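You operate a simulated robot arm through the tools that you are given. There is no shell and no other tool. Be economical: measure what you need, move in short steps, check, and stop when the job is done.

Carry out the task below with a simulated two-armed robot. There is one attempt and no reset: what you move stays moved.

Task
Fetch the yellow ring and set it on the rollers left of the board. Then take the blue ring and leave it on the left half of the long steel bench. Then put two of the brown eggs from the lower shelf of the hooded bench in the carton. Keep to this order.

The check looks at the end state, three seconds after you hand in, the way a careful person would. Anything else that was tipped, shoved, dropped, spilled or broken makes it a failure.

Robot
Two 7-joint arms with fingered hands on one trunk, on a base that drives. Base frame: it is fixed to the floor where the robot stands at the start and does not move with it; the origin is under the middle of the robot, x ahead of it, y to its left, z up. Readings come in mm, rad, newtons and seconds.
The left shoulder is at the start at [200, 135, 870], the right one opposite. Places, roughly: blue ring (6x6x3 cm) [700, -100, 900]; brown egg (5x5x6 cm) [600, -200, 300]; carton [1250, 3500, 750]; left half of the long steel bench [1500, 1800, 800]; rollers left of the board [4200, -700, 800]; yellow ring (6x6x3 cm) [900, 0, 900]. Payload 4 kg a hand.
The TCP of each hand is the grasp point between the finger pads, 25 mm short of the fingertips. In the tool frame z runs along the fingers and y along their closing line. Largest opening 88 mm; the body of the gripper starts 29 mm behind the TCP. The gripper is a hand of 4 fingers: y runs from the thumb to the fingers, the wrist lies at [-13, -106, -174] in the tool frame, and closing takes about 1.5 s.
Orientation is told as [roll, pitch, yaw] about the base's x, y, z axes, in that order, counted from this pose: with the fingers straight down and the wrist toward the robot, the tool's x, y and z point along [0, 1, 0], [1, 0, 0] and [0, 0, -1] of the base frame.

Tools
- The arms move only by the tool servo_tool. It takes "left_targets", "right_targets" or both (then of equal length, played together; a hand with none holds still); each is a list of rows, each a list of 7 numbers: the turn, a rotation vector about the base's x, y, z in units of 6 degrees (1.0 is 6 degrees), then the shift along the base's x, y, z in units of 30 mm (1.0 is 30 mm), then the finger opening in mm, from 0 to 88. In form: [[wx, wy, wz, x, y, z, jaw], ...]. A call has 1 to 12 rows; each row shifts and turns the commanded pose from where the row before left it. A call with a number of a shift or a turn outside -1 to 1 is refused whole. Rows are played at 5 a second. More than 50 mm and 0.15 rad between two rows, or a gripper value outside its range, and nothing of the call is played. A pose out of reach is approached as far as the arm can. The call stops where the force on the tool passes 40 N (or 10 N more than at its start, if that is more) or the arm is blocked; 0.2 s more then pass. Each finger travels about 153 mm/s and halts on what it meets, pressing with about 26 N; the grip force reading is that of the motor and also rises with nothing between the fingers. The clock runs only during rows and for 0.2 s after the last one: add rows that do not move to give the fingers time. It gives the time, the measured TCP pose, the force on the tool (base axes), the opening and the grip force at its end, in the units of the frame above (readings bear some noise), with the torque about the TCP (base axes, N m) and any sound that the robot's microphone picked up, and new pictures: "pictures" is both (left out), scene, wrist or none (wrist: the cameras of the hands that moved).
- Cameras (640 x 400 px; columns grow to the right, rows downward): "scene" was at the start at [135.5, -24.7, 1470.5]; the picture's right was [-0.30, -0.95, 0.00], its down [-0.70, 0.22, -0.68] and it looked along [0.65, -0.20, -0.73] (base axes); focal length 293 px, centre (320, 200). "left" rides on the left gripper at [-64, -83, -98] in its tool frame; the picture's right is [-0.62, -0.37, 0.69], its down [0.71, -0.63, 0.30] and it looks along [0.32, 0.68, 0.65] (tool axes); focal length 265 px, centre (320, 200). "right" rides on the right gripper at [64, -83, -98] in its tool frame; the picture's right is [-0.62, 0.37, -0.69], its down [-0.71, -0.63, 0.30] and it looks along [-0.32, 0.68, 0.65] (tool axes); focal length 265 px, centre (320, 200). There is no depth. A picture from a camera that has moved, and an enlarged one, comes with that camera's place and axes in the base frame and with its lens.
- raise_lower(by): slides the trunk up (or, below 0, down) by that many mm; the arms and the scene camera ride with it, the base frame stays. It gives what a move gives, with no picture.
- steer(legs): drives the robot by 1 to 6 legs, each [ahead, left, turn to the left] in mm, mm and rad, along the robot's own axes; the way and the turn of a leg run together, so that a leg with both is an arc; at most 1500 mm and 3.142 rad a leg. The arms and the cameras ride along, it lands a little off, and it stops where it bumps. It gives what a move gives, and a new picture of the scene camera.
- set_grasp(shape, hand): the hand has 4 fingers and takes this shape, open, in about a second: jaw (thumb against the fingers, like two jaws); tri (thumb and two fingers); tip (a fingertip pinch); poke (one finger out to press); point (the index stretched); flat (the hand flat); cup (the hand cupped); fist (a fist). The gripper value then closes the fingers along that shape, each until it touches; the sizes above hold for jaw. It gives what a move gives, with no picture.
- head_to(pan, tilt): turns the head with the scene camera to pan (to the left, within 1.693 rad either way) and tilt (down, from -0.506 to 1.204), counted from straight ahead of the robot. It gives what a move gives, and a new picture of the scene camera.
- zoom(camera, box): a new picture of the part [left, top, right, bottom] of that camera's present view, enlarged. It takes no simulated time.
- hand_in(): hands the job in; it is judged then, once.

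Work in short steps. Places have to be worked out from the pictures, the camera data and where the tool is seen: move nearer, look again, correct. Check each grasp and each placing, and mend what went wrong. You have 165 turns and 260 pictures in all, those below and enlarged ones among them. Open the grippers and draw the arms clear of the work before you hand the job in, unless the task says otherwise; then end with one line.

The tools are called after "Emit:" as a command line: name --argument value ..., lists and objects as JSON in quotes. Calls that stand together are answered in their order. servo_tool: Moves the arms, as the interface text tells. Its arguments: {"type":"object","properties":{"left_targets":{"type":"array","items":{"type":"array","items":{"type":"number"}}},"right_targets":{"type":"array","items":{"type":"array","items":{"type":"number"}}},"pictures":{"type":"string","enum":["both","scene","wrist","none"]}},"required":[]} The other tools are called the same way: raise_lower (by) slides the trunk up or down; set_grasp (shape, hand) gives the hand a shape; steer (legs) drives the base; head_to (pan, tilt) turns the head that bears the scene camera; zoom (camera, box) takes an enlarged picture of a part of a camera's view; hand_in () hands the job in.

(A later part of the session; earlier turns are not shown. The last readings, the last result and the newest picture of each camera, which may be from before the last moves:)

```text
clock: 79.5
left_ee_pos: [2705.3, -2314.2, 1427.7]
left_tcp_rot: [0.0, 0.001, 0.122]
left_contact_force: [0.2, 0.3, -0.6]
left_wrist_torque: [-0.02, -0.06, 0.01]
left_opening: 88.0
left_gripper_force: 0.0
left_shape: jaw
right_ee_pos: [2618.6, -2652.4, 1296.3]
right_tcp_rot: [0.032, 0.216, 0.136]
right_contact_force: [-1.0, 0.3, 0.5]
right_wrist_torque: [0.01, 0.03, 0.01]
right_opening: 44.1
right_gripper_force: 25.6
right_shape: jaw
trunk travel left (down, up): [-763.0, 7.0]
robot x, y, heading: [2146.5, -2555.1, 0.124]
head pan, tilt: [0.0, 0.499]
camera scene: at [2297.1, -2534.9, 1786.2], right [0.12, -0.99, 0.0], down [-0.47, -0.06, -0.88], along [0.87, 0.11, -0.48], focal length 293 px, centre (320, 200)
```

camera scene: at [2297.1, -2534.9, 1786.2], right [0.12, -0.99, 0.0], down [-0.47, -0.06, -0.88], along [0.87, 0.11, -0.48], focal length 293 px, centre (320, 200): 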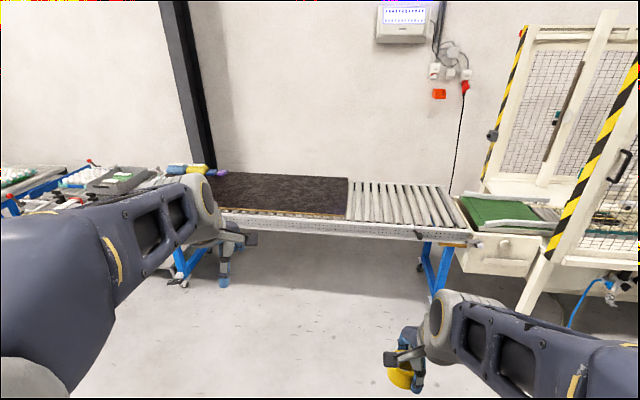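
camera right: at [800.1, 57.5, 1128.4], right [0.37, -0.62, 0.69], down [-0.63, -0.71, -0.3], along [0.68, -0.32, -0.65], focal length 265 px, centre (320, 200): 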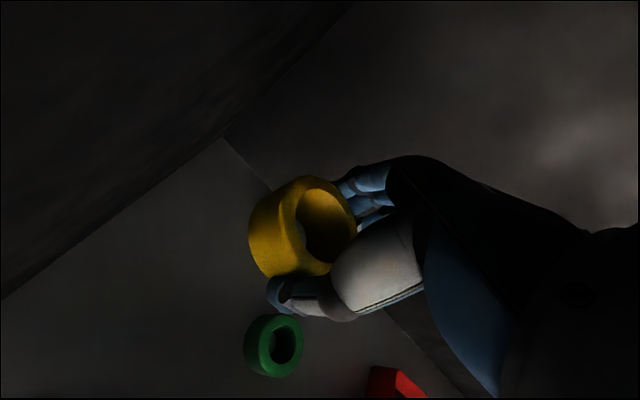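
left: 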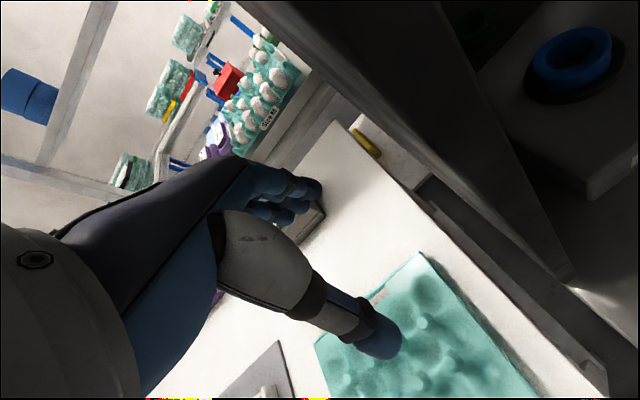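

It bumped at the left rear. I check that corner.

Emit:
head_to --pan 1.69 --tilt 0.75

```text
clock: 81.3
left_ee_pos: [2705.6, -2314.9, 1429.0]
left_tcp_rot: [0.001, 0.001, 0.122]
left_contact_force: [1.1, -0.4, 0.3]
left_wrist_torque: [-0.02, -0.03, 0.03]
left_opening: 87.4
left_gripper_force: 0.0
left_shape: jaw
right_ee_pos: [2617.7, -2652.6, 1297.0]
right_tcp_rot: [0.031, 0.213, 0.136]
right_contact_force: [-1.1, 0.3, -0.4]
right_wrist_torque: [-0.03, -0.04, 0.0]
right_opening: 44.0
right_gripper_force: 26.0
right_shape: jaw
trunk travel left (down, up): [-763.0, 7.0]
robot x, y, heading: [2149.5, -2554.4, 0.117]
head pan, tilt: [1.689, 0.75]
camera scene: at [2187.1, -2465.6, 1764.2], right [0.97, 0.24, 0.0], down [0.16, -0.66, -0.73], along [-0.17, 0.71, -0.68], focal length 293 px, centre (320, 200)
```

scene: 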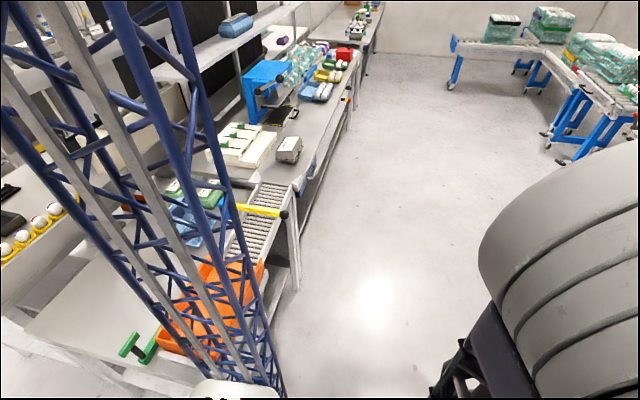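

The robot's rear caught the corner of the back bench (edge x≈2000); nothing appears displaced. I go forward first, straighten, and then move left.

Emit:
steer --legs '[[700, -80, 0], [0, 0, -0.117], [0, 1000, 0], [0, 900, 0]]'

Emit:
head_to --pan 0.0 --tilt 0.5

```text
clock: 94.8
left_ee_pos: [3432.7, -478.0, 1428.7]
left_tcp_rot: [-0.001, 0.002, 0.005]
left_contact_force: [-0.4, 0.5, 0.0]
left_wrist_torque: [-0.03, 0.02, 0.0]
left_opening: 87.8
left_gripper_force: 0.0
left_shape: jaw
right_ee_pos: [3307.2, -801.6, 1295.1]
right_tcp_rot: [0.034, 0.214, 0.019]
right_contact_force: [0.4, -0.1, -1.1]
right_wrist_torque: [-0.03, 0.02, -0.01]
right_opening: 44.4
right_gripper_force: 26.3
right_shape: jaw
trunk travel left (down, up): [-763.0, 7.0]
robot x, y, heading: [2849.8, -649.9, 0.002]
head pan, tilt: [1.689, 0.75]
camera scene: at [2900.4, -566.5, 1764.2], right [0.99, 0.12, 0.0], down [0.08, -0.68, -0.73], along [-0.09, 0.73, -0.68], focal length 293 px, centre (320, 200)
```

scene: 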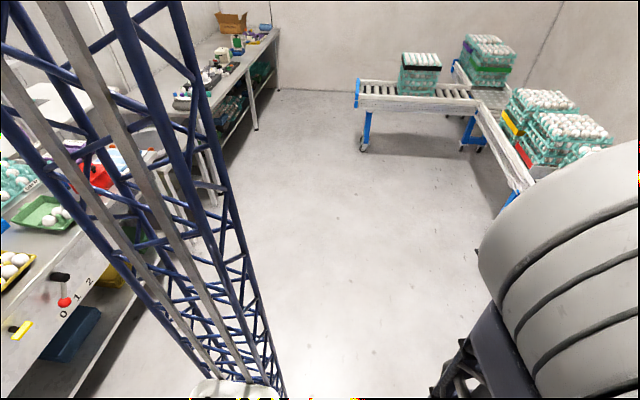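

```text
clock: 96.6
left_ee_pos: [3432.3, -477.6, 1428.6]
left_tcp_rot: [0.001, 0.002, 0.005]
left_contact_force: [-0.8, 0.8, 0.1]
left_wrist_torque: [-0.02, 0.0, 0.0]
left_opening: 87.5
left_gripper_force: 0.1
left_shape: jaw
right_ee_pos: [3307.4, -801.6, 1295.5]
right_tcp_rot: [0.033, 0.214, 0.02]
right_contact_force: [0.2, 0.8, -0.6]
right_wrist_torque: [0.01, -0.01, 0.0]
right_opening: 44.2
right_gripper_force: 25.9
right_shape: jaw
trunk travel left (down, up): [-763.0, 7.0]
robot x, y, heading: [2848.9, -644.8, 0.008]
head pan, tilt: [0.0, 0.499]
camera scene: at [3001.7, -648.1, 1786.1], right [0.01, -1.0, 0.0], down [-0.48, 0.0, -0.88], along [0.88, 0.01, -0.48], focal length 293 px, centre (320, 200)
```

scene: 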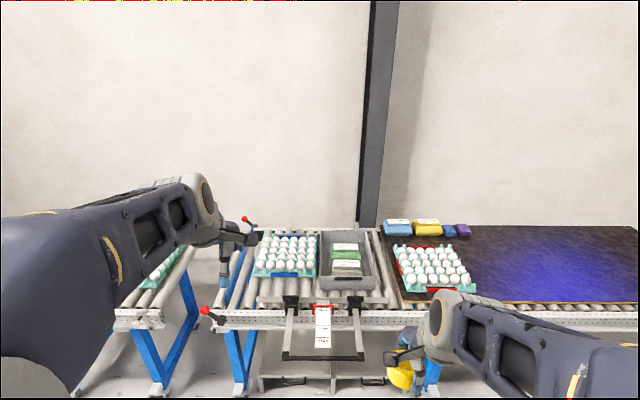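

The rollers left of the board carry an egg tray and a grey tray. I zoom in to find the free roller areas.

Emit:
zoom --camera "scene" --box '[200, 210, 480, 385]'

```text
2.29 times, centred on (340, 298) of scene
camera zoom: at [3001.7, -648.1, 1786.1], right [0.01, -1.0, 0.0], down [-0.48, 0.0, -0.88], along [0.88, 0.01, -0.48], focal length 671 px, centre (274, -23)
```

zoom: 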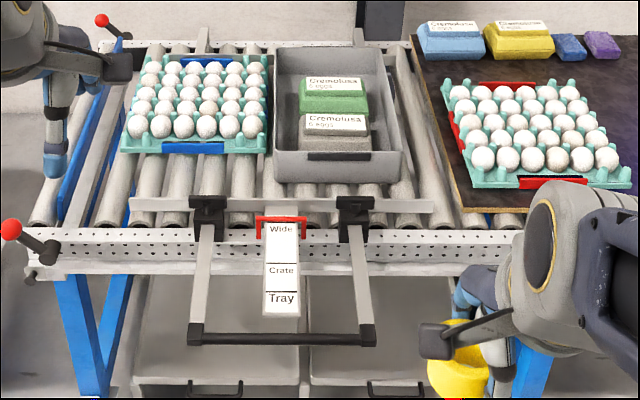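

Free rollers lie between the grey bin and the board's left edge (y ≈ -870…-985, x ≈ 3960–4250). I drive closer, lower the trunk and level the hand.

Emit:
steer --legs '[[370, -215, -0.008]]'

Emit:
raise_lower --by -270

Emit:
servo_tool --right_targets '[[-0.1, -0.7, 0, 0.7, 0, 1, 40], [-0.1, -0.7, 0, 0.7, 0, 1, 40], [-0.1, -0.7, 0, 0.7, 0, 0, 40], [0, 0, 0, 0, 0, 0, 40]]' --pictures "wrist"

Emit:
head_to --pan 0.0 --tilt 0.7

```text
clock: 99.2
left_ee_pos: [3800.8, -697.1, 1429.2]
left_tcp_rot: [-0.001, 0.003, -0.005]
left_contact_force: [0.4, 0.7, 0.3]
left_wrist_torque: [0.02, -0.01, -0.01]
left_opening: 87.6
left_gripper_force: 0.0
left_shape: jaw
right_ee_pos: [3674.0, -1021.4, 1295.4]
right_tcp_rot: [0.033, 0.211, 0.012]
right_contact_force: [-0.1, 0.1, -0.2]
right_wrist_torque: [-0.03, -0.04, -0.03]
right_opening: 44.0
right_gripper_force: 25.5
right_shape: jaw
trunk travel left (down, up): [-763.0, 7.0]
robot x, y, heading: [3216.8, -861.5, 0.001]
head pan, tilt: [0.0, 0.499]
camera scene: at [3369.3, -863.8, 1786.2], right [0.0, -1.0, 0.0], down [-0.48, 0.0, -0.88], along [0.88, 0.0, -0.48], focal length 293 px, centre (320, 200)
```

scene: 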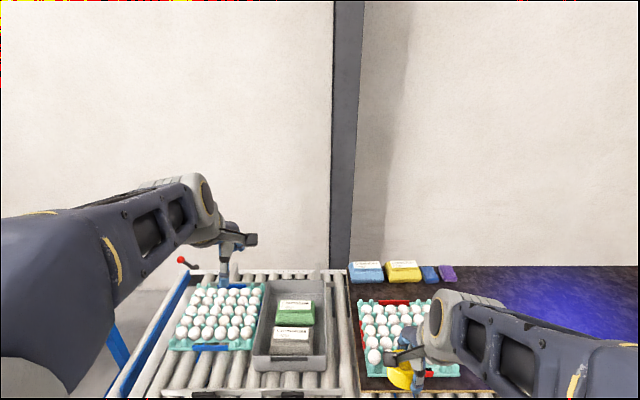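

```text
clock: 101.9
left_ee_pos: [3801.7, -697.5, 1158.1]
left_tcp_rot: [0.0, 0.001, -0.004]
left_contact_force: [0.8, -0.6, 0.4]
left_wrist_torque: [0.03, 0.0, 0.0]
left_opening: 87.8
left_gripper_force: 0.1
left_shape: jaw
right_ee_pos: [3672.4, -1021.3, 1025.4]
right_tcp_rot: [0.033, 0.214, 0.01]
right_contact_force: [0.4, 0.6, -0.3]
right_wrist_torque: [-0.01, 0.02, -0.01]
right_opening: 44.2
right_gripper_force: 26.2
right_shape: jaw
trunk travel left (down, up): [-493.0, 277.0]
robot x, y, heading: [3216.9, -860.0, -0.007]
head pan, tilt: [0.0, 0.499]
```

```text
clock: 102.9
left_ee_pos: [3801.3, -697.4, 1159.1]
left_tcp_rot: [-0.001, 0.002, -0.004]
left_contact_force: [0.1, -0.2, -0.3]
left_wrist_torque: [0.02, -0.02, -0.02]
left_opening: 87.9
left_gripper_force: 0.0
left_shape: jaw
right_ee_pos: [3735.8, -1020.1, 1087.5]
right_tcp_rot: [0.0, -0.007, 0.006]
right_contact_force: [-0.3, -0.5, -0.3]
right_wrist_torque: [-0.01, -0.01, -0.04]
right_opening: 44.1
right_gripper_force: 26.2
right_shape: jaw
trunk travel left (down, up): [-493.0, 277.0]
robot x, y, heading: [3217.1, -862.3, -0.003]
head pan, tilt: [0.0, 0.499]
camera right: at [3652.4, -956.9, 1185.6], right [0.37, -0.62, 0.7], down [-0.62, -0.72, -0.31], along [0.69, -0.32, -0.65], focal length 265 px, centre (320, 200)
```

right: 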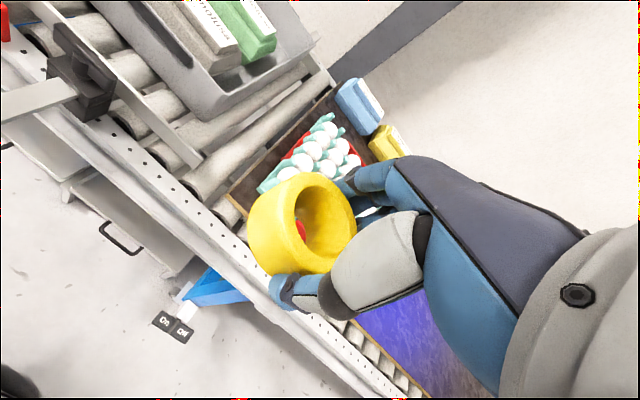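

```text
clock: 103.7
left_ee_pos: [3802.2, -696.8, 1158.5]
left_tcp_rot: [0.0, 0.003, -0.005]
left_contact_force: [0.3, 0.7, 0.2]
left_wrist_torque: [-0.02, 0.0, 0.02]
left_opening: 87.7
left_gripper_force: 0.0
left_shape: jaw
right_ee_pos: [3736.6, -1020.1, 1086.0]
right_tcp_rot: [0.001, -0.006, 0.006]
right_contact_force: [0.0, 0.1, -0.6]
right_wrist_torque: [0.01, 0.02, 0.02]
right_opening: 44.0
right_gripper_force: 25.4
right_shape: jaw
trunk travel left (down, up): [-493.0, 277.0]
robot x, y, heading: [3217.8, -863.8, -0.006]
head pan, tilt: [0.0, 0.7]
camera scene: at [3363.4, -863.8, 1498.5], right [0.0, -1.0, 0.0], down [-0.64, 0.0, -0.77], along [0.77, 0.0, -0.64], focal length 293 px, centre (320, 200)
```

scene: 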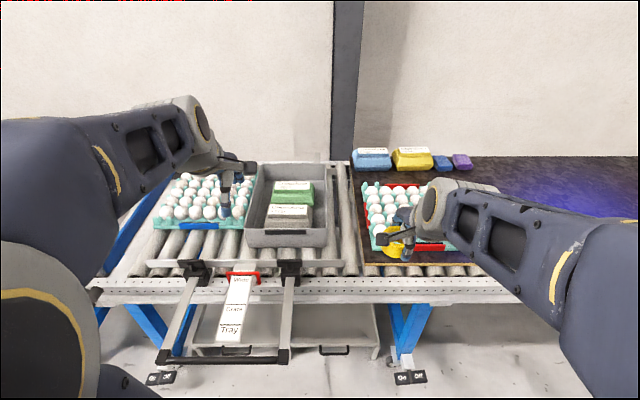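

I zoom in on the strip to measure it.

Emit:
zoom --camera "scene" --box '[300, 150, 460, 290]'

```text
2.86 times, centred on (380, 220) of scene
camera zoom: at [3363.4, -863.8, 1498.5], right [0.0, -1.0, 0.0], down [-0.64, 0.0, -0.77], along [0.77, 0.0, -0.64], focal length 838 px, centre (149, 143)
```

zoom: 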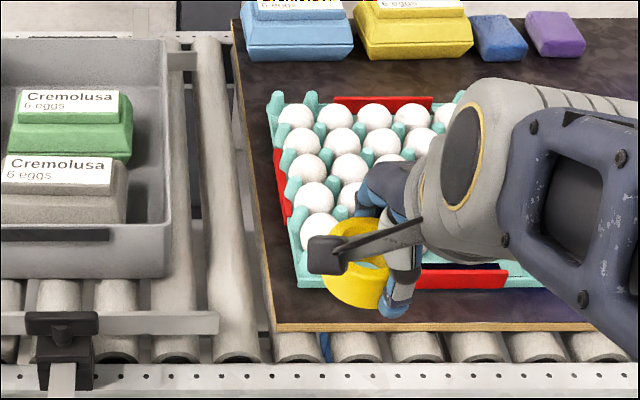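

I estimate a roller valley at y≈-918 with pitch ≈60 mm; I'll set the ring around (4015, -925). I move above it at a safe height and look.

Emit:
servo_tool --right_targets '[[0, 0, 0, 1, 0.35, 0, 40], [0, 0, 0, 1, 0.35, 0, 40], [0, 0, 0, 1, 0.35, 0, 40], [0, 0, 0, 1, 0.35, 0, 40], [0, 0, 0, 1, 0.35, 0, 40], [0, 0, 0, 1, 0.35, 0, 40], [0, 0, 0, 1, 0.35, 0, 40], [0, 0, 0, 1, 0.35, -0.5, 40], [0, 0, 0, 1, 0.35, -1, 40], [0, 0, 0, 0.3, 0, -1, 40], [0, 0, 0, 0, 0, -1, 40], [0, 0, 0, 0, 0, 0, 40]]'

Emit:
zoom --camera "scene" --box '[300, 150, 460, 290]'

```text
clock: 106.3
left_ee_pos: [3800.7, -696.7, 1159.2]
left_tcp_rot: [-0.001, 0.001, -0.006]
left_contact_force: [-1.1, -0.6, -0.4]
left_wrist_torque: [-0.04, -0.05, 0.02]
left_opening: 87.7
left_gripper_force: 0.1
left_shape: jaw
right_ee_pos: [4015.1, -926.1, 980.9]
right_tcp_rot: [0.0, -0.008, 0.006]
right_contact_force: [-1.0, 0.0, -0.1]
right_wrist_torque: [-0.02, 0.03, 0.01]
right_opening: 44.1
right_gripper_force: 26.3
right_shape: jaw
trunk travel left (down, up): [-493.0, 277.0]
robot x, y, heading: [3216.4, -862.5, -0.002]
head pan, tilt: [0.0, 0.7]
camera scene: at [3363.4, -863.8, 1498.4], right [0.0, -1.0, 0.0], down [-0.64, 0.0, -0.76], along [0.76, 0.0, -0.64], focal length 293 px, centre (320, 200)
camera right: at [3931.0, -862.7, 1079.9], right [0.37, -0.62, 0.7], down [-0.62, -0.72, -0.31], along [0.69, -0.32, -0.65], focal length 265 px, centre (320, 200)
```

scene: 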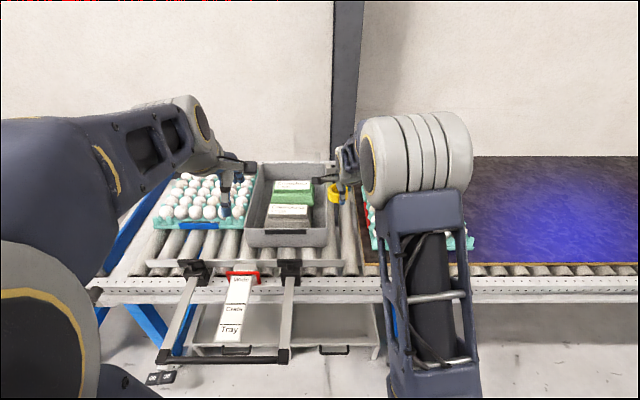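
right: 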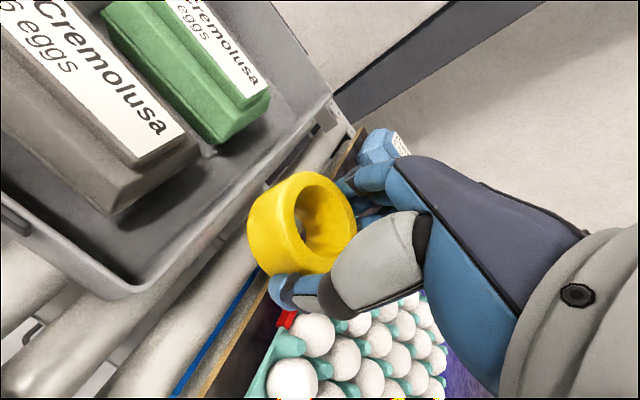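

```text
2.86 times, centred on (380, 220) of scene
camera zoom: at [3363.4, -863.8, 1498.4], right [0.0, -1.0, 0.0], down [-0.64, 0.0, -0.76], along [0.76, 0.0, -0.64], focal length 838 px, centre (149, 143)
```

zoom: 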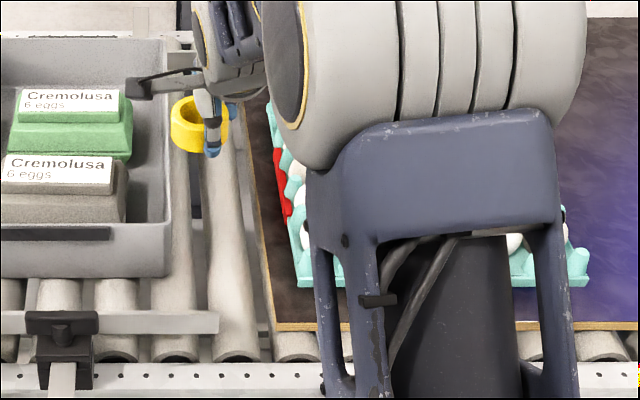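

I zoom the wrist view to see the rollers beneath the ring.

Emit:
zoom --camera "right" --box '[60, 120, 380, 400]'

```text
1.43 times, centred on (220, 260) of right
camera zoom: at [3931.0, -862.7, 1079.9], right [0.37, -0.62, 0.7], down [-0.62, -0.72, -0.31], along [0.69, -0.32, -0.65], focal length 379 px, centre (463, 114)
```

zoom: 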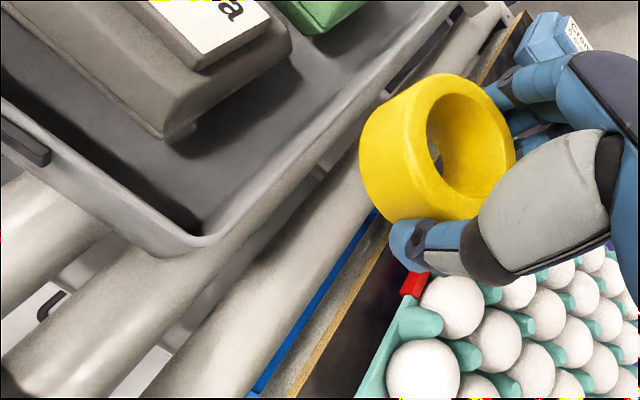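

The ring is right above the valley between two rollers. I descend to z≈870, with a 4 mm shift away from the bin.

Emit:
servo_tool --right_targets '[[0, 0, 0, 0, -0.15, -0.8, 40], [0, 0, 0, 0, 0, -1, 40], [0, 0, 0, 0, 0, -1, 40], [0, 0, 0, 0, 0, -0.9, 40], [0, 0, 0, 0, 0, 0, 40]]' --pictures "wrist"

Emit:
zoom --camera "scene" --box '[300, 150, 460, 290]'

```text
clock: 107.5
left_ee_pos: [3801.1, -696.3, 1159.0]
left_tcp_rot: [0.001, 0.002, -0.005]
left_contact_force: [0.0, 0.3, 0.3]
left_wrist_torque: [0.02, -0.01, -0.02]
left_opening: 87.6
left_gripper_force: 0.0
left_shape: jaw
right_ee_pos: [4014.7, -932.9, 869.5]
right_tcp_rot: [0.0, -0.005, 0.008]
right_contact_force: [0.0, -0.6, 0.6]
right_wrist_torque: [-0.02, 0.01, 0.02]
right_opening: 43.9
right_gripper_force: 25.9
right_shape: jaw
trunk travel left (down, up): [-493.0, 277.0]
robot x, y, heading: [3221.4, -860.6, -0.002]
head pan, tilt: [0.0, 0.7]
camera right: at [3930.9, -867.9, 969.2], right [0.37, -0.62, 0.7], down [-0.62, -0.72, -0.31], along [0.69, -0.32, -0.65], focal length 265 px, centre (320, 200)
```

right: 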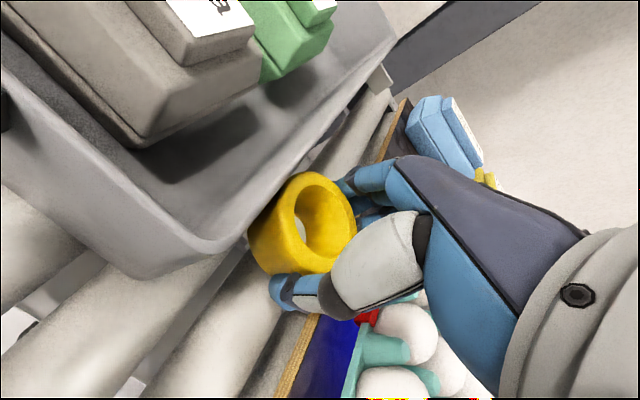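

```text
2.86 times, centred on (380, 220) of scene
camera zoom: at [3363.4, -863.8, 1498.4], right [0.0, -1.0, 0.0], down [-0.64, 0.0, -0.76], along [0.76, 0.0, -0.64], focal length 838 px, centre (149, 143)
```

zoom: 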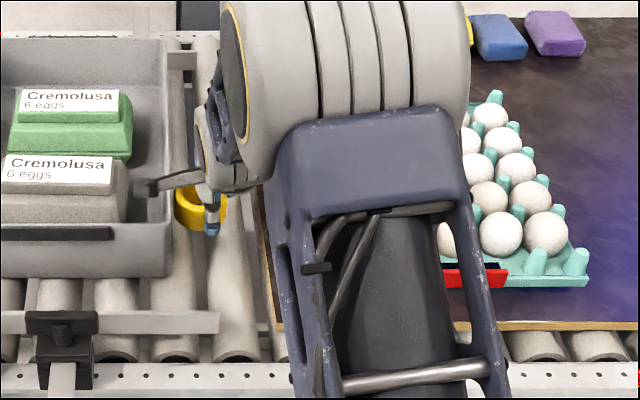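

The bin rim (z≈873, y≈-890) clears the ring by about 10 mm. I shift 4 mm more and descend in small steps.

Emit:
servo_tool --right_targets '[[0, 0, 0, 0, -0.13, -0.2, 40], [0, 0, 0, 0, 0, -0.2, 40], [0, 0, 0, 0, 0, -0.2, 40], [0, 0, 0, 0, 0, -0.2, 40], [0, 0, 0, 0, 0, -0.2, 40], [0, 0, 0, 0, 0, 0, 40]]' --pictures "wrist"

```text
clock: 108.9
left_ee_pos: [3801.5, -697.4, 1158.7]
left_tcp_rot: [0.0, 0.0, -0.005]
left_contact_force: [-0.7, 0.1, -0.9]
left_wrist_torque: [0.01, -0.03, 0.0]
left_opening: 87.6
left_gripper_force: 0.1
left_shape: jaw
right_ee_pos: [4015.9, -936.1, 839.5]
right_tcp_rot: [0.0, -0.005, 0.007]
right_contact_force: [-0.2, 0.3, -0.6]
right_wrist_torque: [0.0, 0.0, 0.02]
right_opening: 43.7
right_gripper_force: 26.2
right_shape: jaw
trunk travel left (down, up): [-493.0, 277.0]
robot x, y, heading: [3218.2, -862.8, -0.005]
head pan, tilt: [0.0, 0.7]
camera right: at [3930.7, -871.2, 939.0], right [0.37, -0.62, 0.7], down [-0.62, -0.72, -0.31], along [0.69, -0.32, -0.65], focal length 265 px, centre (320, 200)
```

right: 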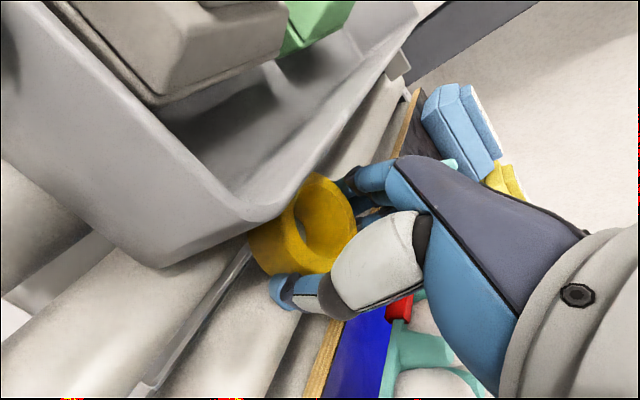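

Not touching yet; I continue down a bit.

Emit:
servo_tool --right_targets '[[0, 0, 0, 0, 0, -0.2, 40], [0, 0, 0, 0, 0, -0.2, 40], [0, 0, 0, 0, 0, -0.1, 40], [0, 0, 0, 0, 0, 0, 40]]' --pictures "wrist"

Emit:
zoom --camera "scene" --box '[300, 150, 460, 290]'

```text
clock: 109.9
left_ee_pos: [3801.6, -697.1, 1159.5]
left_tcp_rot: [0.001, 0.002, -0.004]
left_contact_force: [-0.8, 1.2, -0.5]
left_wrist_torque: [-0.04, -0.01, -0.05]
left_opening: 87.9
left_gripper_force: 0.1
left_shape: jaw
right_ee_pos: [4014.7, -935.5, 825.1]
right_tcp_rot: [0.001, -0.004, 0.008]
right_contact_force: [-0.4, -0.1, 0.0]
right_wrist_torque: [-0.01, -0.01, 0.01]
right_opening: 43.4
right_gripper_force: 25.7
right_shape: jaw
trunk travel left (down, up): [-493.0, 277.0]
robot x, y, heading: [3218.1, -863.5, -0.002]
head pan, tilt: [0.0, 0.7]
camera right: at [3931.2, -871.0, 924.1], right [0.37, -0.62, 0.7], down [-0.62, -0.72, -0.31], along [0.69, -0.32, -0.65], focal length 265 px, centre (320, 200)
```

right: 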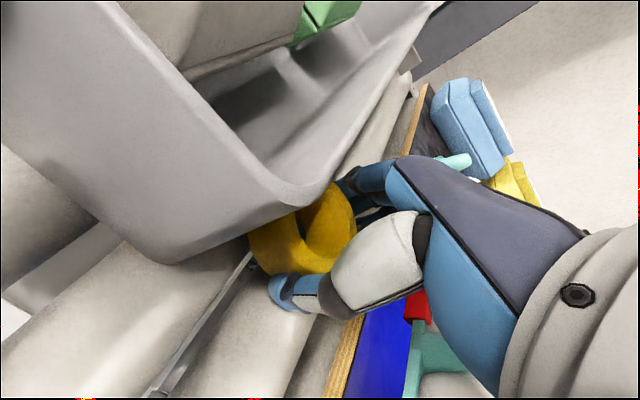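

```text
2.86 times, centred on (380, 220) of scene
camera zoom: at [3363.4, -863.8, 1498.4], right [0.0, -1.0, 0.0], down [-0.64, 0.0, -0.76], along [0.76, 0.0, -0.64], focal length 838 px, centre (149, 143)
```

zoom: 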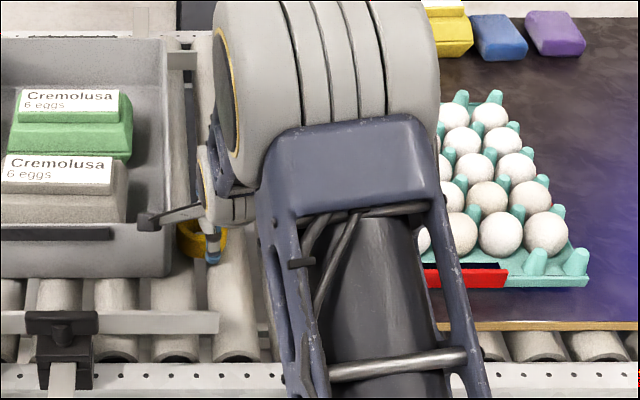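

No contact yet; still lower in 4–5 mm steps.

Emit:
servo_tool --right_targets '[[0, 0, 0, 0, 0, -0.17, 40], [0, 0, 0, 0, 0, -0.17, 40], [0, 0, 0, 0, 0, -0.16, 40], [0, 0, 0, 0, 0, 0, 40]]' --pictures "wrist"

```text
clock: 110.6
left_ee_pos: [3801.7, -695.3, 1158.9]
left_tcp_rot: [0.001, 0.002, -0.005]
left_contact_force: [-0.3, 0.4, 0.8]
left_wrist_torque: [-0.01, 0.03, 0.0]
left_opening: 87.8
left_gripper_force: 0.2
left_shape: jaw
right_ee_pos: [4021.0, -931.2, 820.5]
right_tcp_rot: [0.004, -0.028, 0.012]
right_contact_force: [-0.9, 1.6, 14.1]
right_wrist_torque: [-0.05, -0.1, 0.02]
right_opening: 44.1
right_gripper_force: 26.0
right_shape: jaw
trunk travel left (down, up): [-493.0, 277.0]
robot x, y, heading: [3218.2, -862.1, -0.007]
head pan, tilt: [0.0, 0.7]
stopped in row 3 (right hand): the force on the tool passed its limit (the readings are from after the stop); the commanded pose is now the measured one
camera right: at [3934.0, -868.7, 919.7], right [0.36, -0.62, 0.7], down [-0.61, -0.72, -0.32], along [0.7, -0.32, -0.64], focal length 265 px, centre (320, 200)
```

right: 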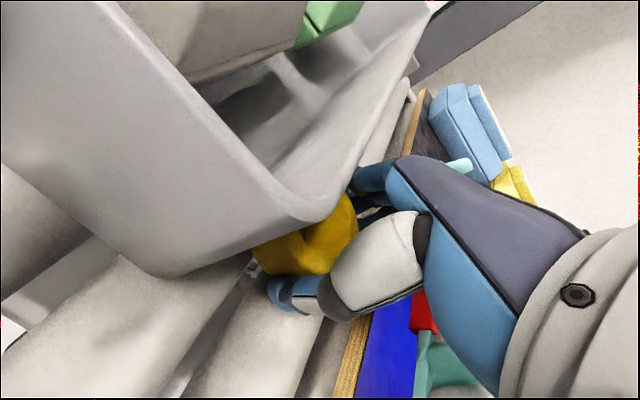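

Contact at z≈820: the ring rests on the rollers. I open the fingers.

Emit:
servo_tool --right_targets '[[0, 0, 0, 0, 0, 0, 50], [0, 0, 0, 0, 0, 0, 60], [0, 0, 0, 0, 0, 0, 75], [0, 0, 0, 0, 0, 0, 80], [0, 0, 0, 0, 0, 0, 80], [0, 0, 0, 0, 0, 0, 80]]' --pictures "wrist"

```text
clock: 112.0
left_ee_pos: [3799.9, -696.6, 1159.6]
left_tcp_rot: [-0.001, -0.001, -0.005]
left_contact_force: [-0.3, 0.3, -0.4]
left_wrist_torque: [-0.02, -0.01, 0.01]
left_opening: 87.8
left_gripper_force: 0.0
left_shape: jaw
right_ee_pos: [4018.8, -931.7, 820.5]
right_tcp_rot: [0.001, -0.022, 0.011]
right_contact_force: [-7.6, 4.6, 25.1]
right_wrist_torque: [-0.44, -0.99, 0.0]
right_opening: 77.8
right_gripper_force: 0.0
right_shape: jaw
trunk travel left (down, up): [-493.0, 277.0]
robot x, y, heading: [3221.1, -862.3, 0.002]
head pan, tilt: [0.0, 0.7]
camera right: at [3933.0, -869.0, 918.8], right [0.36, -0.62, 0.7], down [-0.62, -0.72, -0.32], along [0.7, -0.32, -0.64], focal length 265 px, centre (320, 200)
```

right: 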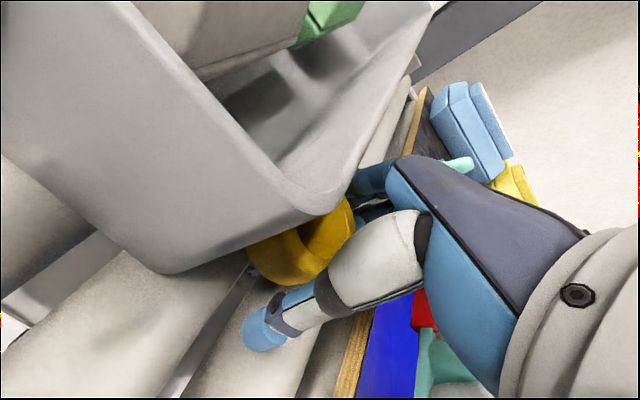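

The fingers are open, and their tips press lightly on the rollers. I lift straight up.

Emit:
servo_tool --right_targets '[[0, 0, 0, 0, 0, 0.2, 82], [0, 0, 0, 0, 0, 0.5, 85], [0, 0, 0, 0, 0, 1, 88], [0, 0, 0, 0, 0, 1, 88], [0, 0, 0, 0, 0, 1, 88], [0, 0, 0, 0, 0, 1, 88], [0, 0, 0, 0, 0, 1, 88]]' --pictures "wrist"

```text
clock: 113.6
left_ee_pos: [3802.1, -697.5, 1158.8]
left_tcp_rot: [0.0, 0.002, -0.006]
left_contact_force: [1.3, 0.1, 0.6]
left_wrist_torque: [0.0, -0.03, 0.03]
left_opening: 87.5
left_gripper_force: 0.1
left_shape: jaw
right_ee_pos: [4019.3, -932.2, 991.1]
right_tcp_rot: [0.001, -0.021, 0.011]
right_contact_force: [-0.5, 0.5, -1.0]
right_wrist_torque: [-0.03, -0.01, -0.01]
right_opening: 87.7
right_gripper_force: 0.1
right_shape: jaw
trunk travel left (down, up): [-493.0, 277.0]
robot x, y, heading: [3218.7, -862.3, -0.004]
head pan, tilt: [0.0, 0.7]
camera right: at [3933.0, -868.3, 1088.8], right [0.36, -0.62, 0.7], down [-0.62, -0.72, -0.32], along [0.7, -0.32, -0.64], focal length 265 px, centre (320, 200)
```

right: 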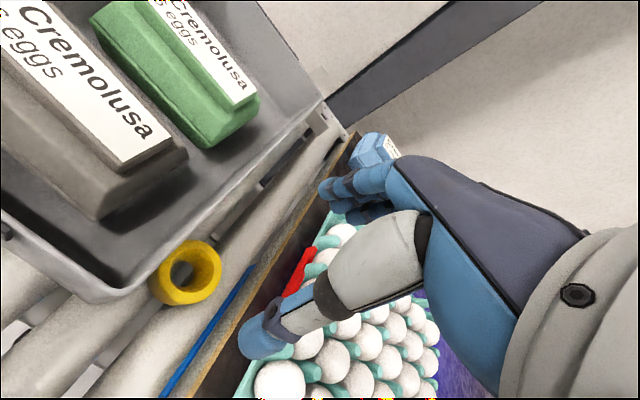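

The yellow ring lies flat on the rollers left of the board. I retract the arm and drive back the way I came, keeping heading 0.

Emit:
servo_tool --right_targets '[[0, 0.2, 0, 0, 0, 1, 88], [0, 0, 0, 0, 0, 1, 88], [0, 0, 0, -1, -0.2, 1, 88], [0, 0, 0, -1, -0.2, 0, 88], [0, 0, 0, -1, -0.2, 0, 88], [0, 0, 0, -1, -0.2, 0, 88], [0, 0, 0, -1, -0.2, 0, 88], [0, 0, 0, -1, -0.2, 0, 88], [0, 0, 0, -1, -0.2, 0, 88], [0, 0, 0, -1, -0.2, 0, 88], [0, 0, 0, -1, -0.2, 0, 88], [0, 0, 0, -1, -0.2, 0, 88]]' --pictures "none"

Emit:
zoom --camera "scene" --box '[240, 150, 460, 290]'

Emit:
steer --legs '[[-370, 0, 0], [0, -1000, 0], [0, -1000, 0]]'

```text
clock: 116.2
left_ee_pos: [3802.5, -697.4, 1159.7]
left_tcp_rot: [0.0, 0.003, -0.005]
left_contact_force: [0.2, 0.1, -0.4]
left_wrist_torque: [0.0, 0.03, 0.0]
left_opening: 87.9
left_gripper_force: 0.0
left_shape: jaw
right_ee_pos: [3717.5, -991.7, 1079.1]
right_tcp_rot: [0.002, 0.002, 0.009]
right_contact_force: [0.0, 0.2, 0.2]
right_wrist_torque: [-0.01, 0.03, 0.01]
right_opening: 87.8
right_gripper_force: 0.0
right_shape: jaw
trunk travel left (down, up): [-493.0, 277.0]
robot x, y, heading: [3219.6, -864.1, -0.002]
head pan, tilt: [0.0, 0.7]
```

```text
2.86 times, centred on (350, 220) of scene
camera zoom: at [3363.6, -863.7, 1498.4], right [0.0, -1.0, 0.0], down [-0.64, 0.0, -0.76], along [0.76, 0.0, -0.64], focal length 838 px, centre (234, 143)
```

zoom: 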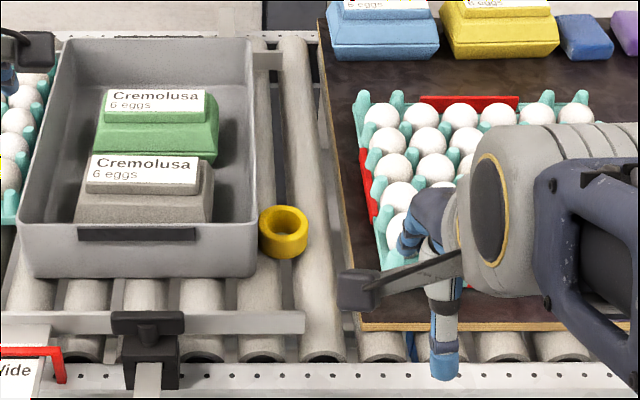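

```text
clock: 128.1
left_ee_pos: [3414.5, -2702.0, 1159.2]
left_tcp_rot: [-0.001, 0.0, -0.012]
left_contact_force: [0.2, 0.4, 0.2]
left_wrist_torque: [-0.01, 0.0, -0.01]
left_opening: 87.8
left_gripper_force: 0.2
left_shape: jaw
right_ee_pos: [3330.2, -2996.8, 1079.2]
right_tcp_rot: [0.002, 0.001, 0.004]
right_contact_force: [-0.2, -0.1, -0.4]
right_wrist_torque: [-0.02, -0.01, -0.03]
right_opening: 87.5
right_gripper_force: 0.0
right_shape: jaw
trunk travel left (down, up): [-493.0, 277.0]
robot x, y, heading: [2834.0, -2863.9, -0.011]
head pan, tilt: [0.0, 0.7]
camera scene: at [2975.7, -2866.6, 1498.4], right [-0.01, -1.0, 0.0], down [-0.64, 0.01, -0.76], along [0.76, -0.01, -0.64], focal length 293 px, centre (320, 200)
```

scene: 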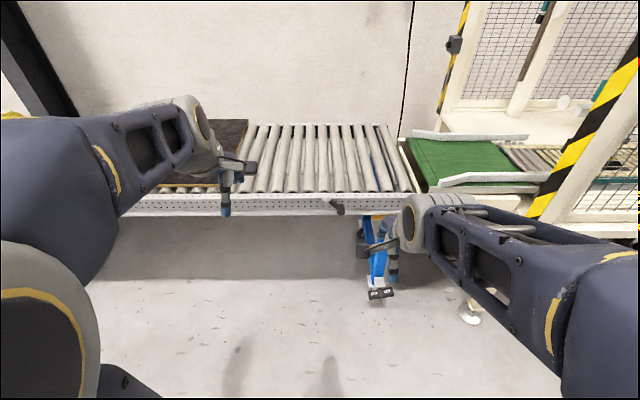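

Ring confirmed resting on the rollers. Now I back through the passage and move left to the hooded bench.

Emit:
steer --legs '[[-1080, 20, 0.011], [-1080, 0, 0], [-1075, 0, 0]]'

Emit:
steer --legs '[[0, 1400, 0], [0, 1400, 0]]'

```text
clock: 143.9
left_ee_pos: [173.0, -2681.2, 1158.7]
left_tcp_rot: [0.002, 0.001, 0.008]
left_contact_force: [1.0, 0.6, -0.1]
left_wrist_torque: [0.01, 0.01, 0.02]
left_opening: 88.0
left_gripper_force: 0.1
left_shape: jaw
right_ee_pos: [95.3, -2976.3, 1079.5]
right_tcp_rot: [0.002, 0.0, 0.023]
right_contact_force: [0.2, 0.3, 0.2]
right_wrist_torque: [0.02, -0.01, 0.01]
right_opening: 87.8
right_gripper_force: 0.0
right_shape: jaw
trunk travel left (down, up): [-493.0, 277.0]
robot x, y, heading: [-405.6, -2853.9, 0.007]
head pan, tilt: [0.0, 0.7]
camera scene: at [-262.7, -2853.3, 1498.4], right [0.01, -1.0, 0.0], down [-0.64, -0.01, -0.76], along [0.76, 0.01, -0.64], focal length 293 px, centre (320, 200)
```

scene: 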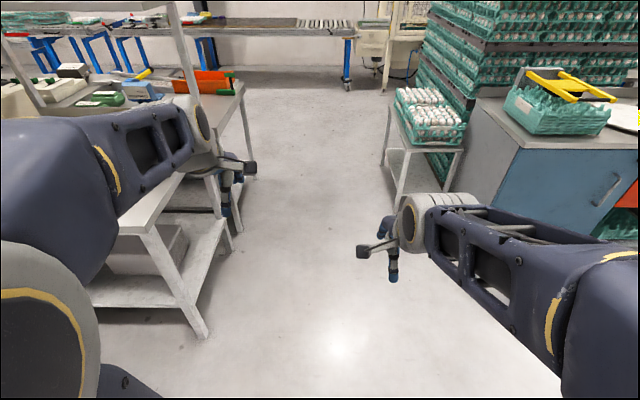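

```text
clock: 157.5
left_ee_pos: [147.5, 115.2, 1158.5]
left_tcp_rot: [0.001, 0.001, 0.01]
left_contact_force: [-1.1, 0.0, 0.1]
left_wrist_torque: [0.0, -0.01, 0.01]
left_opening: 88.2
left_gripper_force: 0.1
left_shape: jaw
right_ee_pos: [67.6, -180.4, 1079.4]
right_tcp_rot: [0.002, 0.0, 0.023]
right_contact_force: [0.2, -0.4, 0.1]
right_wrist_torque: [0.04, 0.0, 0.02]
right_opening: 87.8
right_gripper_force: 0.1
right_shape: jaw
trunk travel left (down, up): [-493.0, 277.0]
robot x, y, heading: [-435.0, -56.4, 0.01]
head pan, tilt: [0.0, 0.7]
camera scene: at [-288.9, -57.2, 1498.4], right [0.01, -1.0, 0.0], down [-0.64, -0.01, -0.76], along [0.76, 0.01, -0.64], focal length 293 px, centre (320, 200)
```

scene: 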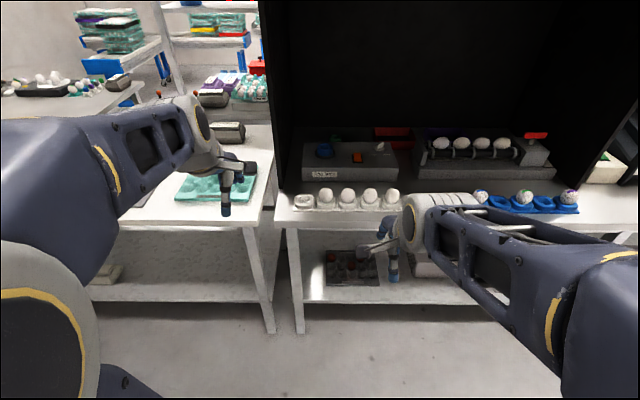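

I go closer to the bench: 340 ahead, 50 left.

Emit:
steer --legs '[[340, 50, -0.01]]'

Emit:
servo_tool --right_targets '[[0, 0, -0.2, 1, 0.2, 0, 88], [0, 0, 0, 1, 0.2, 0, 88], [0, 0, 0, 1, 0.2, 0, 88], [0, 0, 0, 1, 0.2, 0, 88], [0, 0, 0, 1, 0.2, 0, 88], [0, 0, 0, 0, 0, 0, 88]]' --pictures "wrist"

```text
clock: 159.7
left_ee_pos: [492.7, 160.5, 1158.3]
left_tcp_rot: [0.0, -0.001, -0.002]
left_contact_force: [0.1, 0.7, 0.0]
left_wrist_torque: [0.0, -0.03, 0.01]
left_opening: 87.8
left_gripper_force: 0.1
left_shape: jaw
right_ee_pos: [409.7, -135.3, 1078.4]
right_tcp_rot: [0.003, 0.001, 0.012]
right_contact_force: [-0.2, -0.8, 0.8]
right_wrist_torque: [-0.03, -0.01, 0.01]
right_opening: 87.7
right_gripper_force: 0.1
right_shape: jaw
trunk travel left (down, up): [-493.0, 277.0]
robot x, y, heading: [-89.1, -6.2, -0.001]
head pan, tilt: [0.0, 0.7]
camera scene: at [54.4, -7.1, 1498.4], right [0.0, -1.0, 0.0], down [-0.64, 0.0, -0.76], along [0.76, 0.0, -0.64], focal length 293 px, centre (320, 200)
```

scene: 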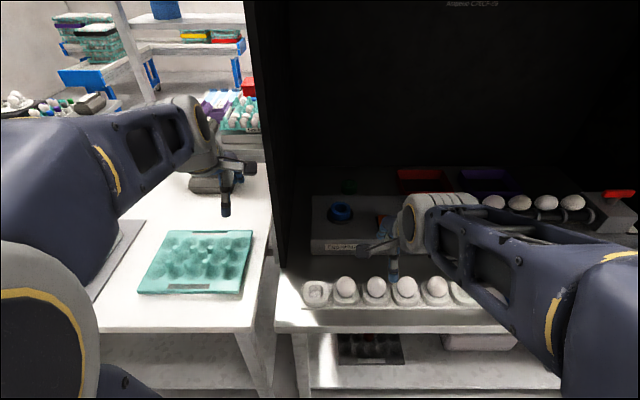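

```text
clock: 161.1
left_ee_pos: [492.0, 160.3, 1158.4]
left_tcp_rot: [0.001, 0.004, -0.004]
left_contact_force: [0.0, -0.3, -0.1]
left_wrist_torque: [0.0, 0.0, -0.02]
left_opening: 87.8
left_gripper_force: 0.1
left_shape: jaw
right_ee_pos: [560.0, -103.9, 1079.9]
right_tcp_rot: [0.002, 0.0, -0.009]
right_contact_force: [0.0, -0.1, 0.3]
right_wrist_torque: [-0.01, 0.01, 0.01]
right_opening: 87.5
right_gripper_force: 0.1
right_shape: jaw
trunk travel left (down, up): [-493.0, 277.0]
robot x, y, heading: [-89.4, -1.8, -0.004]
head pan, tilt: [0.0, 0.7]
camera right: at [477.4, -39.4, 1179.8], right [0.36, -0.63, 0.69], down [-0.64, -0.71, -0.31], along [0.68, -0.33, -0.65], focal length 265 px, centre (320, 200)
```

right: 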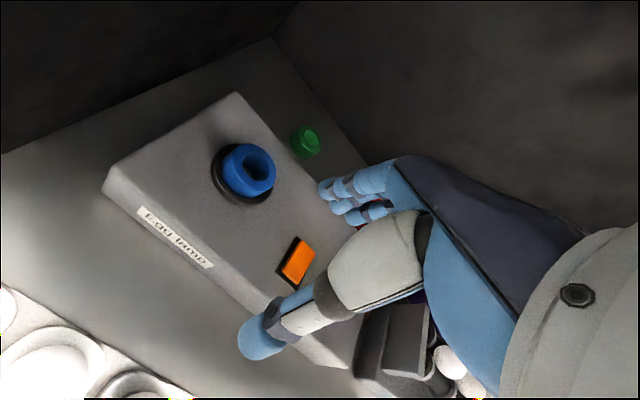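

Blue ring is at about (682, -62, 935). I move above it to z≈1000.

Emit:
servo_tool --right_targets '[[0, 0, 0.1, 1, 0.35, 0, 88], [0, 0, 0, 1, 0.35, 0, 88], [0, 0, 0, 1, 0.35, 0, 88], [0, 0, 0, 1, 0.35, -0.7, 88], [0, 0, 0, 0, 0, -1, 88], [0, 0, 0, 0, 0, -1, 88], [0, 0, 0, 0, 0, 0, 88]]' --pictures "wrist"

```text
clock: 162.7
left_ee_pos: [493.1, 160.3, 1159.3]
left_tcp_rot: [0.0, 0.002, -0.003]
left_contact_force: [-0.8, -0.5, 0.3]
left_wrist_torque: [-0.03, -0.01, 0.02]
left_opening: 87.6
left_gripper_force: 0.1
left_shape: jaw
right_ee_pos: [679.3, -63.6, 998.3]
right_tcp_rot: [0.001, 0.0, -0.001]
right_contact_force: [-0.2, -0.9, 1.1]
right_wrist_torque: [0.01, 0.0, -0.01]
right_opening: 87.8
right_gripper_force: 0.1
right_shape: jaw
trunk travel left (down, up): [-493.0, 277.0]
robot x, y, heading: [-88.3, -4.8, 0.001]
head pan, tilt: [0.0, 0.7]
camera right: at [596.6, 0.0, 1098.3], right [0.37, -0.62, 0.69], down [-0.63, -0.71, -0.31], along [0.68, -0.32, -0.66], focal length 265 px, centre (320, 200)
```

right: 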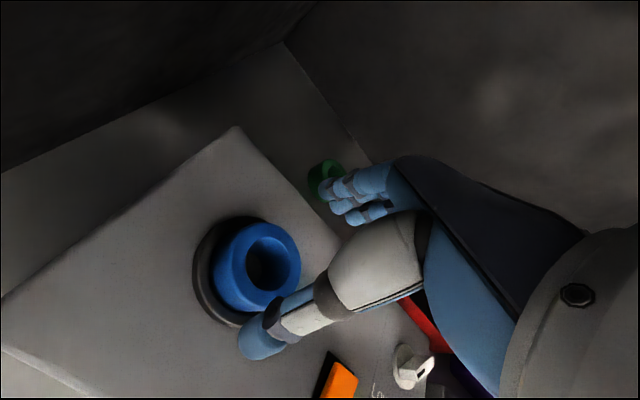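

The ring is nearly centred; I shift (+3, -6) and descend gently to z≈952.

Emit:
servo_tool --right_targets '[[0, 0, 0, 0.1, -0.2, -0.5, 88], [0, 0, 0, 0, 0, -0.5, 88], [0, 0, 0, 0, 0, -0.3, 88], [0, 0, 0, 0, 0, -0.2, 88], [0, 0, 0, 0, 0, 0, 88]]' --pictures "wrist"

```text
clock: 163.9
left_ee_pos: [492.4, 160.2, 1159.4]
left_tcp_rot: [0.001, 0.001, -0.004]
left_contact_force: [-0.1, 0.1, -0.6]
left_wrist_torque: [0.02, -0.02, -0.03]
left_opening: 87.6
left_gripper_force: 0.0
left_shape: jaw
right_ee_pos: [683.0, -68.3, 955.0]
right_tcp_rot: [0.003, 0.0, 0.001]
right_contact_force: [0.4, 0.2, -0.6]
right_wrist_torque: [-0.01, 0.01, 0.0]
right_opening: 87.6
right_gripper_force: 0.1
right_shape: jaw
trunk travel left (down, up): [-493.0, 277.0]
robot x, y, heading: [-91.8, -4.5, 0.0]
head pan, tilt: [0.0, 0.7]
camera right: at [599.9, -5.1, 1053.5], right [0.37, -0.62, 0.69], down [-0.63, -0.71, -0.31], along [0.68, -0.32, -0.65], focal length 265 px, centre (320, 200)
```

right: 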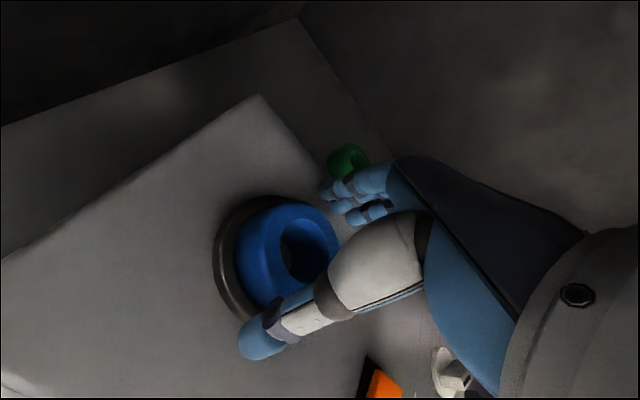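

A little lower still; I descend 8 mm more and check the force.

Emit:
servo_tool --right_targets '[[0, 0, 0, 0, 0, -0.13, 88], [0, 0, 0, 0, 0, -0.13, 88], [0, 0, 0, 0, 0, 0, 88]]' --pictures "none"

```text
clock: 164.7
left_ee_pos: [492.6, 161.1, 1159.1]
left_tcp_rot: [-0.001, 0.001, -0.004]
left_contact_force: [-0.8, 0.3, -0.2]
left_wrist_torque: [0.01, 0.0, -0.01]
left_opening: 87.6
left_gripper_force: 0.0
left_shape: jaw
right_ee_pos: [683.6, -67.8, 945.2]
right_tcp_rot: [0.002, -0.001, 0.0]
right_contact_force: [-0.4, -0.6, -0.7]
right_wrist_torque: [-0.02, -0.01, -0.06]
right_opening: 87.7
right_gripper_force: 0.0
right_shape: jaw
trunk travel left (down, up): [-493.0, 277.0]
robot x, y, heading: [-92.2, -6.7, -0.003]
head pan, tilt: [0.0, 0.7]
```

No contact yet and at a good depth; I close on the ring.

Emit:
servo_tool --right_targets '[[0, 0, 0, 0, 0, 0, 75], [0, 0, 0, 0, 0, 0, 60], [0, 0, 0, 0, 0, 0, 50], [0, 0, 0, 0, 0, 0, 40], [0, 0, 0, 0, 0, 0, 40], [0, 0, 0, 0, 0, 0, 40], [0, 0, 0, 0, 0, 0, 40], [0, 0, 0, 0, 0, 0, 40]]' --pictures "wrist"

```text
clock: 166.5
left_ee_pos: [491.4, 159.5, 1158.9]
left_tcp_rot: [0.0, 0.0, -0.003]
left_contact_force: [0.1, 0.1, 0.3]
left_wrist_torque: [0.0, 0.01, 0.01]
left_opening: 87.7
left_gripper_force: 0.2
left_shape: jaw
right_ee_pos: [683.0, -67.3, 947.7]
right_tcp_rot: [0.003, -0.004, -0.001]
right_contact_force: [-3.4, 0.4, 28.5]
right_wrist_torque: [-0.02, -0.13, 0.04]
right_opening: 58.7
right_gripper_force: 26.1
right_shape: jaw
trunk travel left (down, up): [-493.0, 277.0]
robot x, y, heading: [-91.3, -11.0, 0.003]
head pan, tilt: [0.0, 0.7]
camera right: at [599.6, -4.7, 1047.4], right [0.37, -0.62, 0.69], down [-0.63, -0.71, -0.31], along [0.69, -0.32, -0.65], focal length 265 px, centre (320, 200)
```

right: 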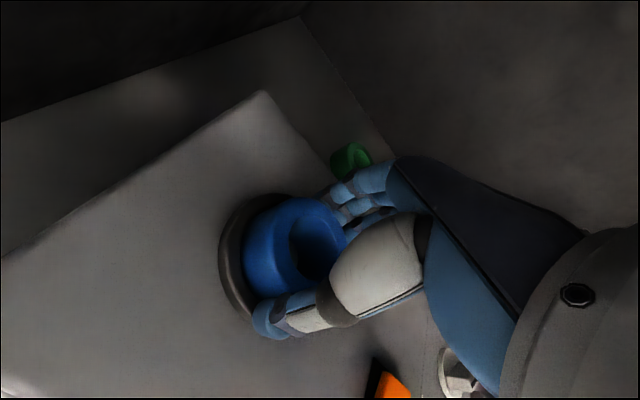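

Gripped at 58.7 mm, though the tips press on the pad. I lift and check the hold.

Emit:
servo_tool --right_targets '[[0, 0, 0, 0, 0, 0.1, 40], [0, 0, 0, 0, 0, 0.1, 40], [0, 0, 0, 0, 0, 0.2, 40], [0, 0, 0, 0, 0, 0, 40]]' --pictures "wrist"

```text
clock: 167.5
left_ee_pos: [492.3, 160.2, 1158.7]
left_tcp_rot: [0.001, 0.002, -0.003]
left_contact_force: [0.2, 0.2, 1.0]
left_wrist_torque: [-0.04, -0.03, -0.02]
left_opening: 87.9
left_gripper_force: 0.0
left_shape: jaw
right_ee_pos: [682.0, -68.2, 956.1]
right_tcp_rot: [0.0, 0.004, 0.0]
right_contact_force: [-4.5, -1.1, -0.2]
right_wrist_torque: [-0.07, 0.16, 0.08]
right_opening: 49.7
right_gripper_force: 26.0
right_shape: jaw
trunk travel left (down, up): [-493.0, 277.0]
robot x, y, heading: [-89.9, -7.3, -0.0]
head pan, tilt: [0.0, 0.7]
camera right: at [599.8, -5.0, 1057.1], right [0.37, -0.62, 0.69], down [-0.63, -0.71, -0.3], along [0.68, -0.32, -0.66], focal length 265 px, centre (320, 200)
```

right: 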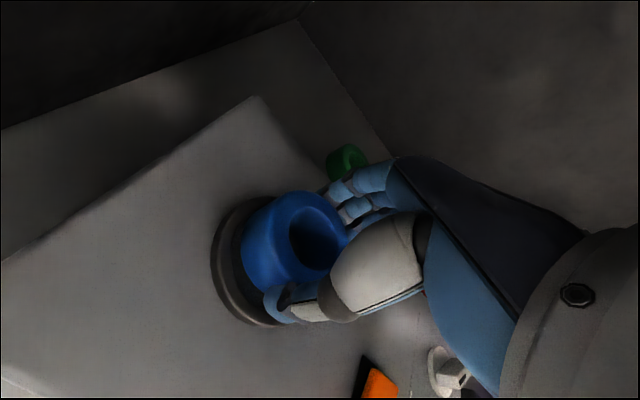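

Now the grip is 50 mm and the ring moves with the hand. I lift further.

Emit:
servo_tool --right_targets '[[0, 0, 0, 0, 0, 0.3, 40], [0, 0, 0, 0, 0, 0.5, 40], [0, 0, 0, 0, 0, 0.8, 40], [0, 0, 0, 0, 0, 1, 40], [0, 0, 0, 0, 0, 1, 40], [0, 0, 0, 0, 0, 0, 40]]' --pictures "wrist"

```text
clock: 168.9
left_ee_pos: [493.0, 160.3, 1158.1]
left_tcp_rot: [0.001, 0.002, -0.003]
left_contact_force: [0.4, -0.2, -0.1]
left_wrist_torque: [-0.01, -0.01, -0.02]
left_opening: 87.8
left_gripper_force: 0.0
left_shape: jaw
right_ee_pos: [684.1, -67.2, 1064.3]
right_tcp_rot: [0.001, 0.001, 0.0]
right_contact_force: [-0.1, 0.4, 0.3]
right_wrist_torque: [-0.02, 0.02, 0.0]
right_opening: 49.8
right_gripper_force: 25.8
right_shape: jaw
trunk travel left (down, up): [-493.0, 277.0]
robot x, y, heading: [-88.3, -2.2, -0.001]
head pan, tilt: [0.0, 0.7]
camera right: at [600.5, -4.3, 1165.5], right [0.37, -0.62, 0.69], down [-0.63, -0.71, -0.31], along [0.68, -0.32, -0.65], focal length 265 px, centre (320, 200)
```

right: 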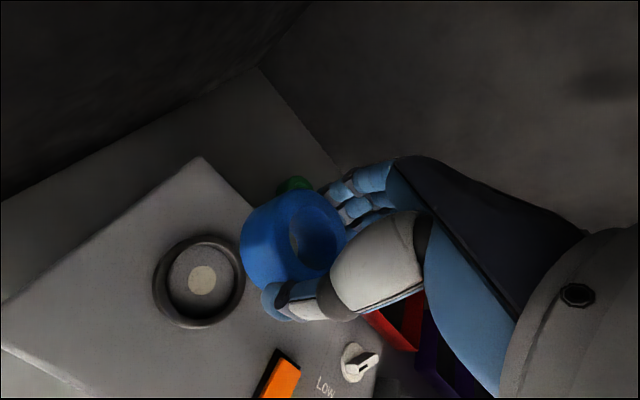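

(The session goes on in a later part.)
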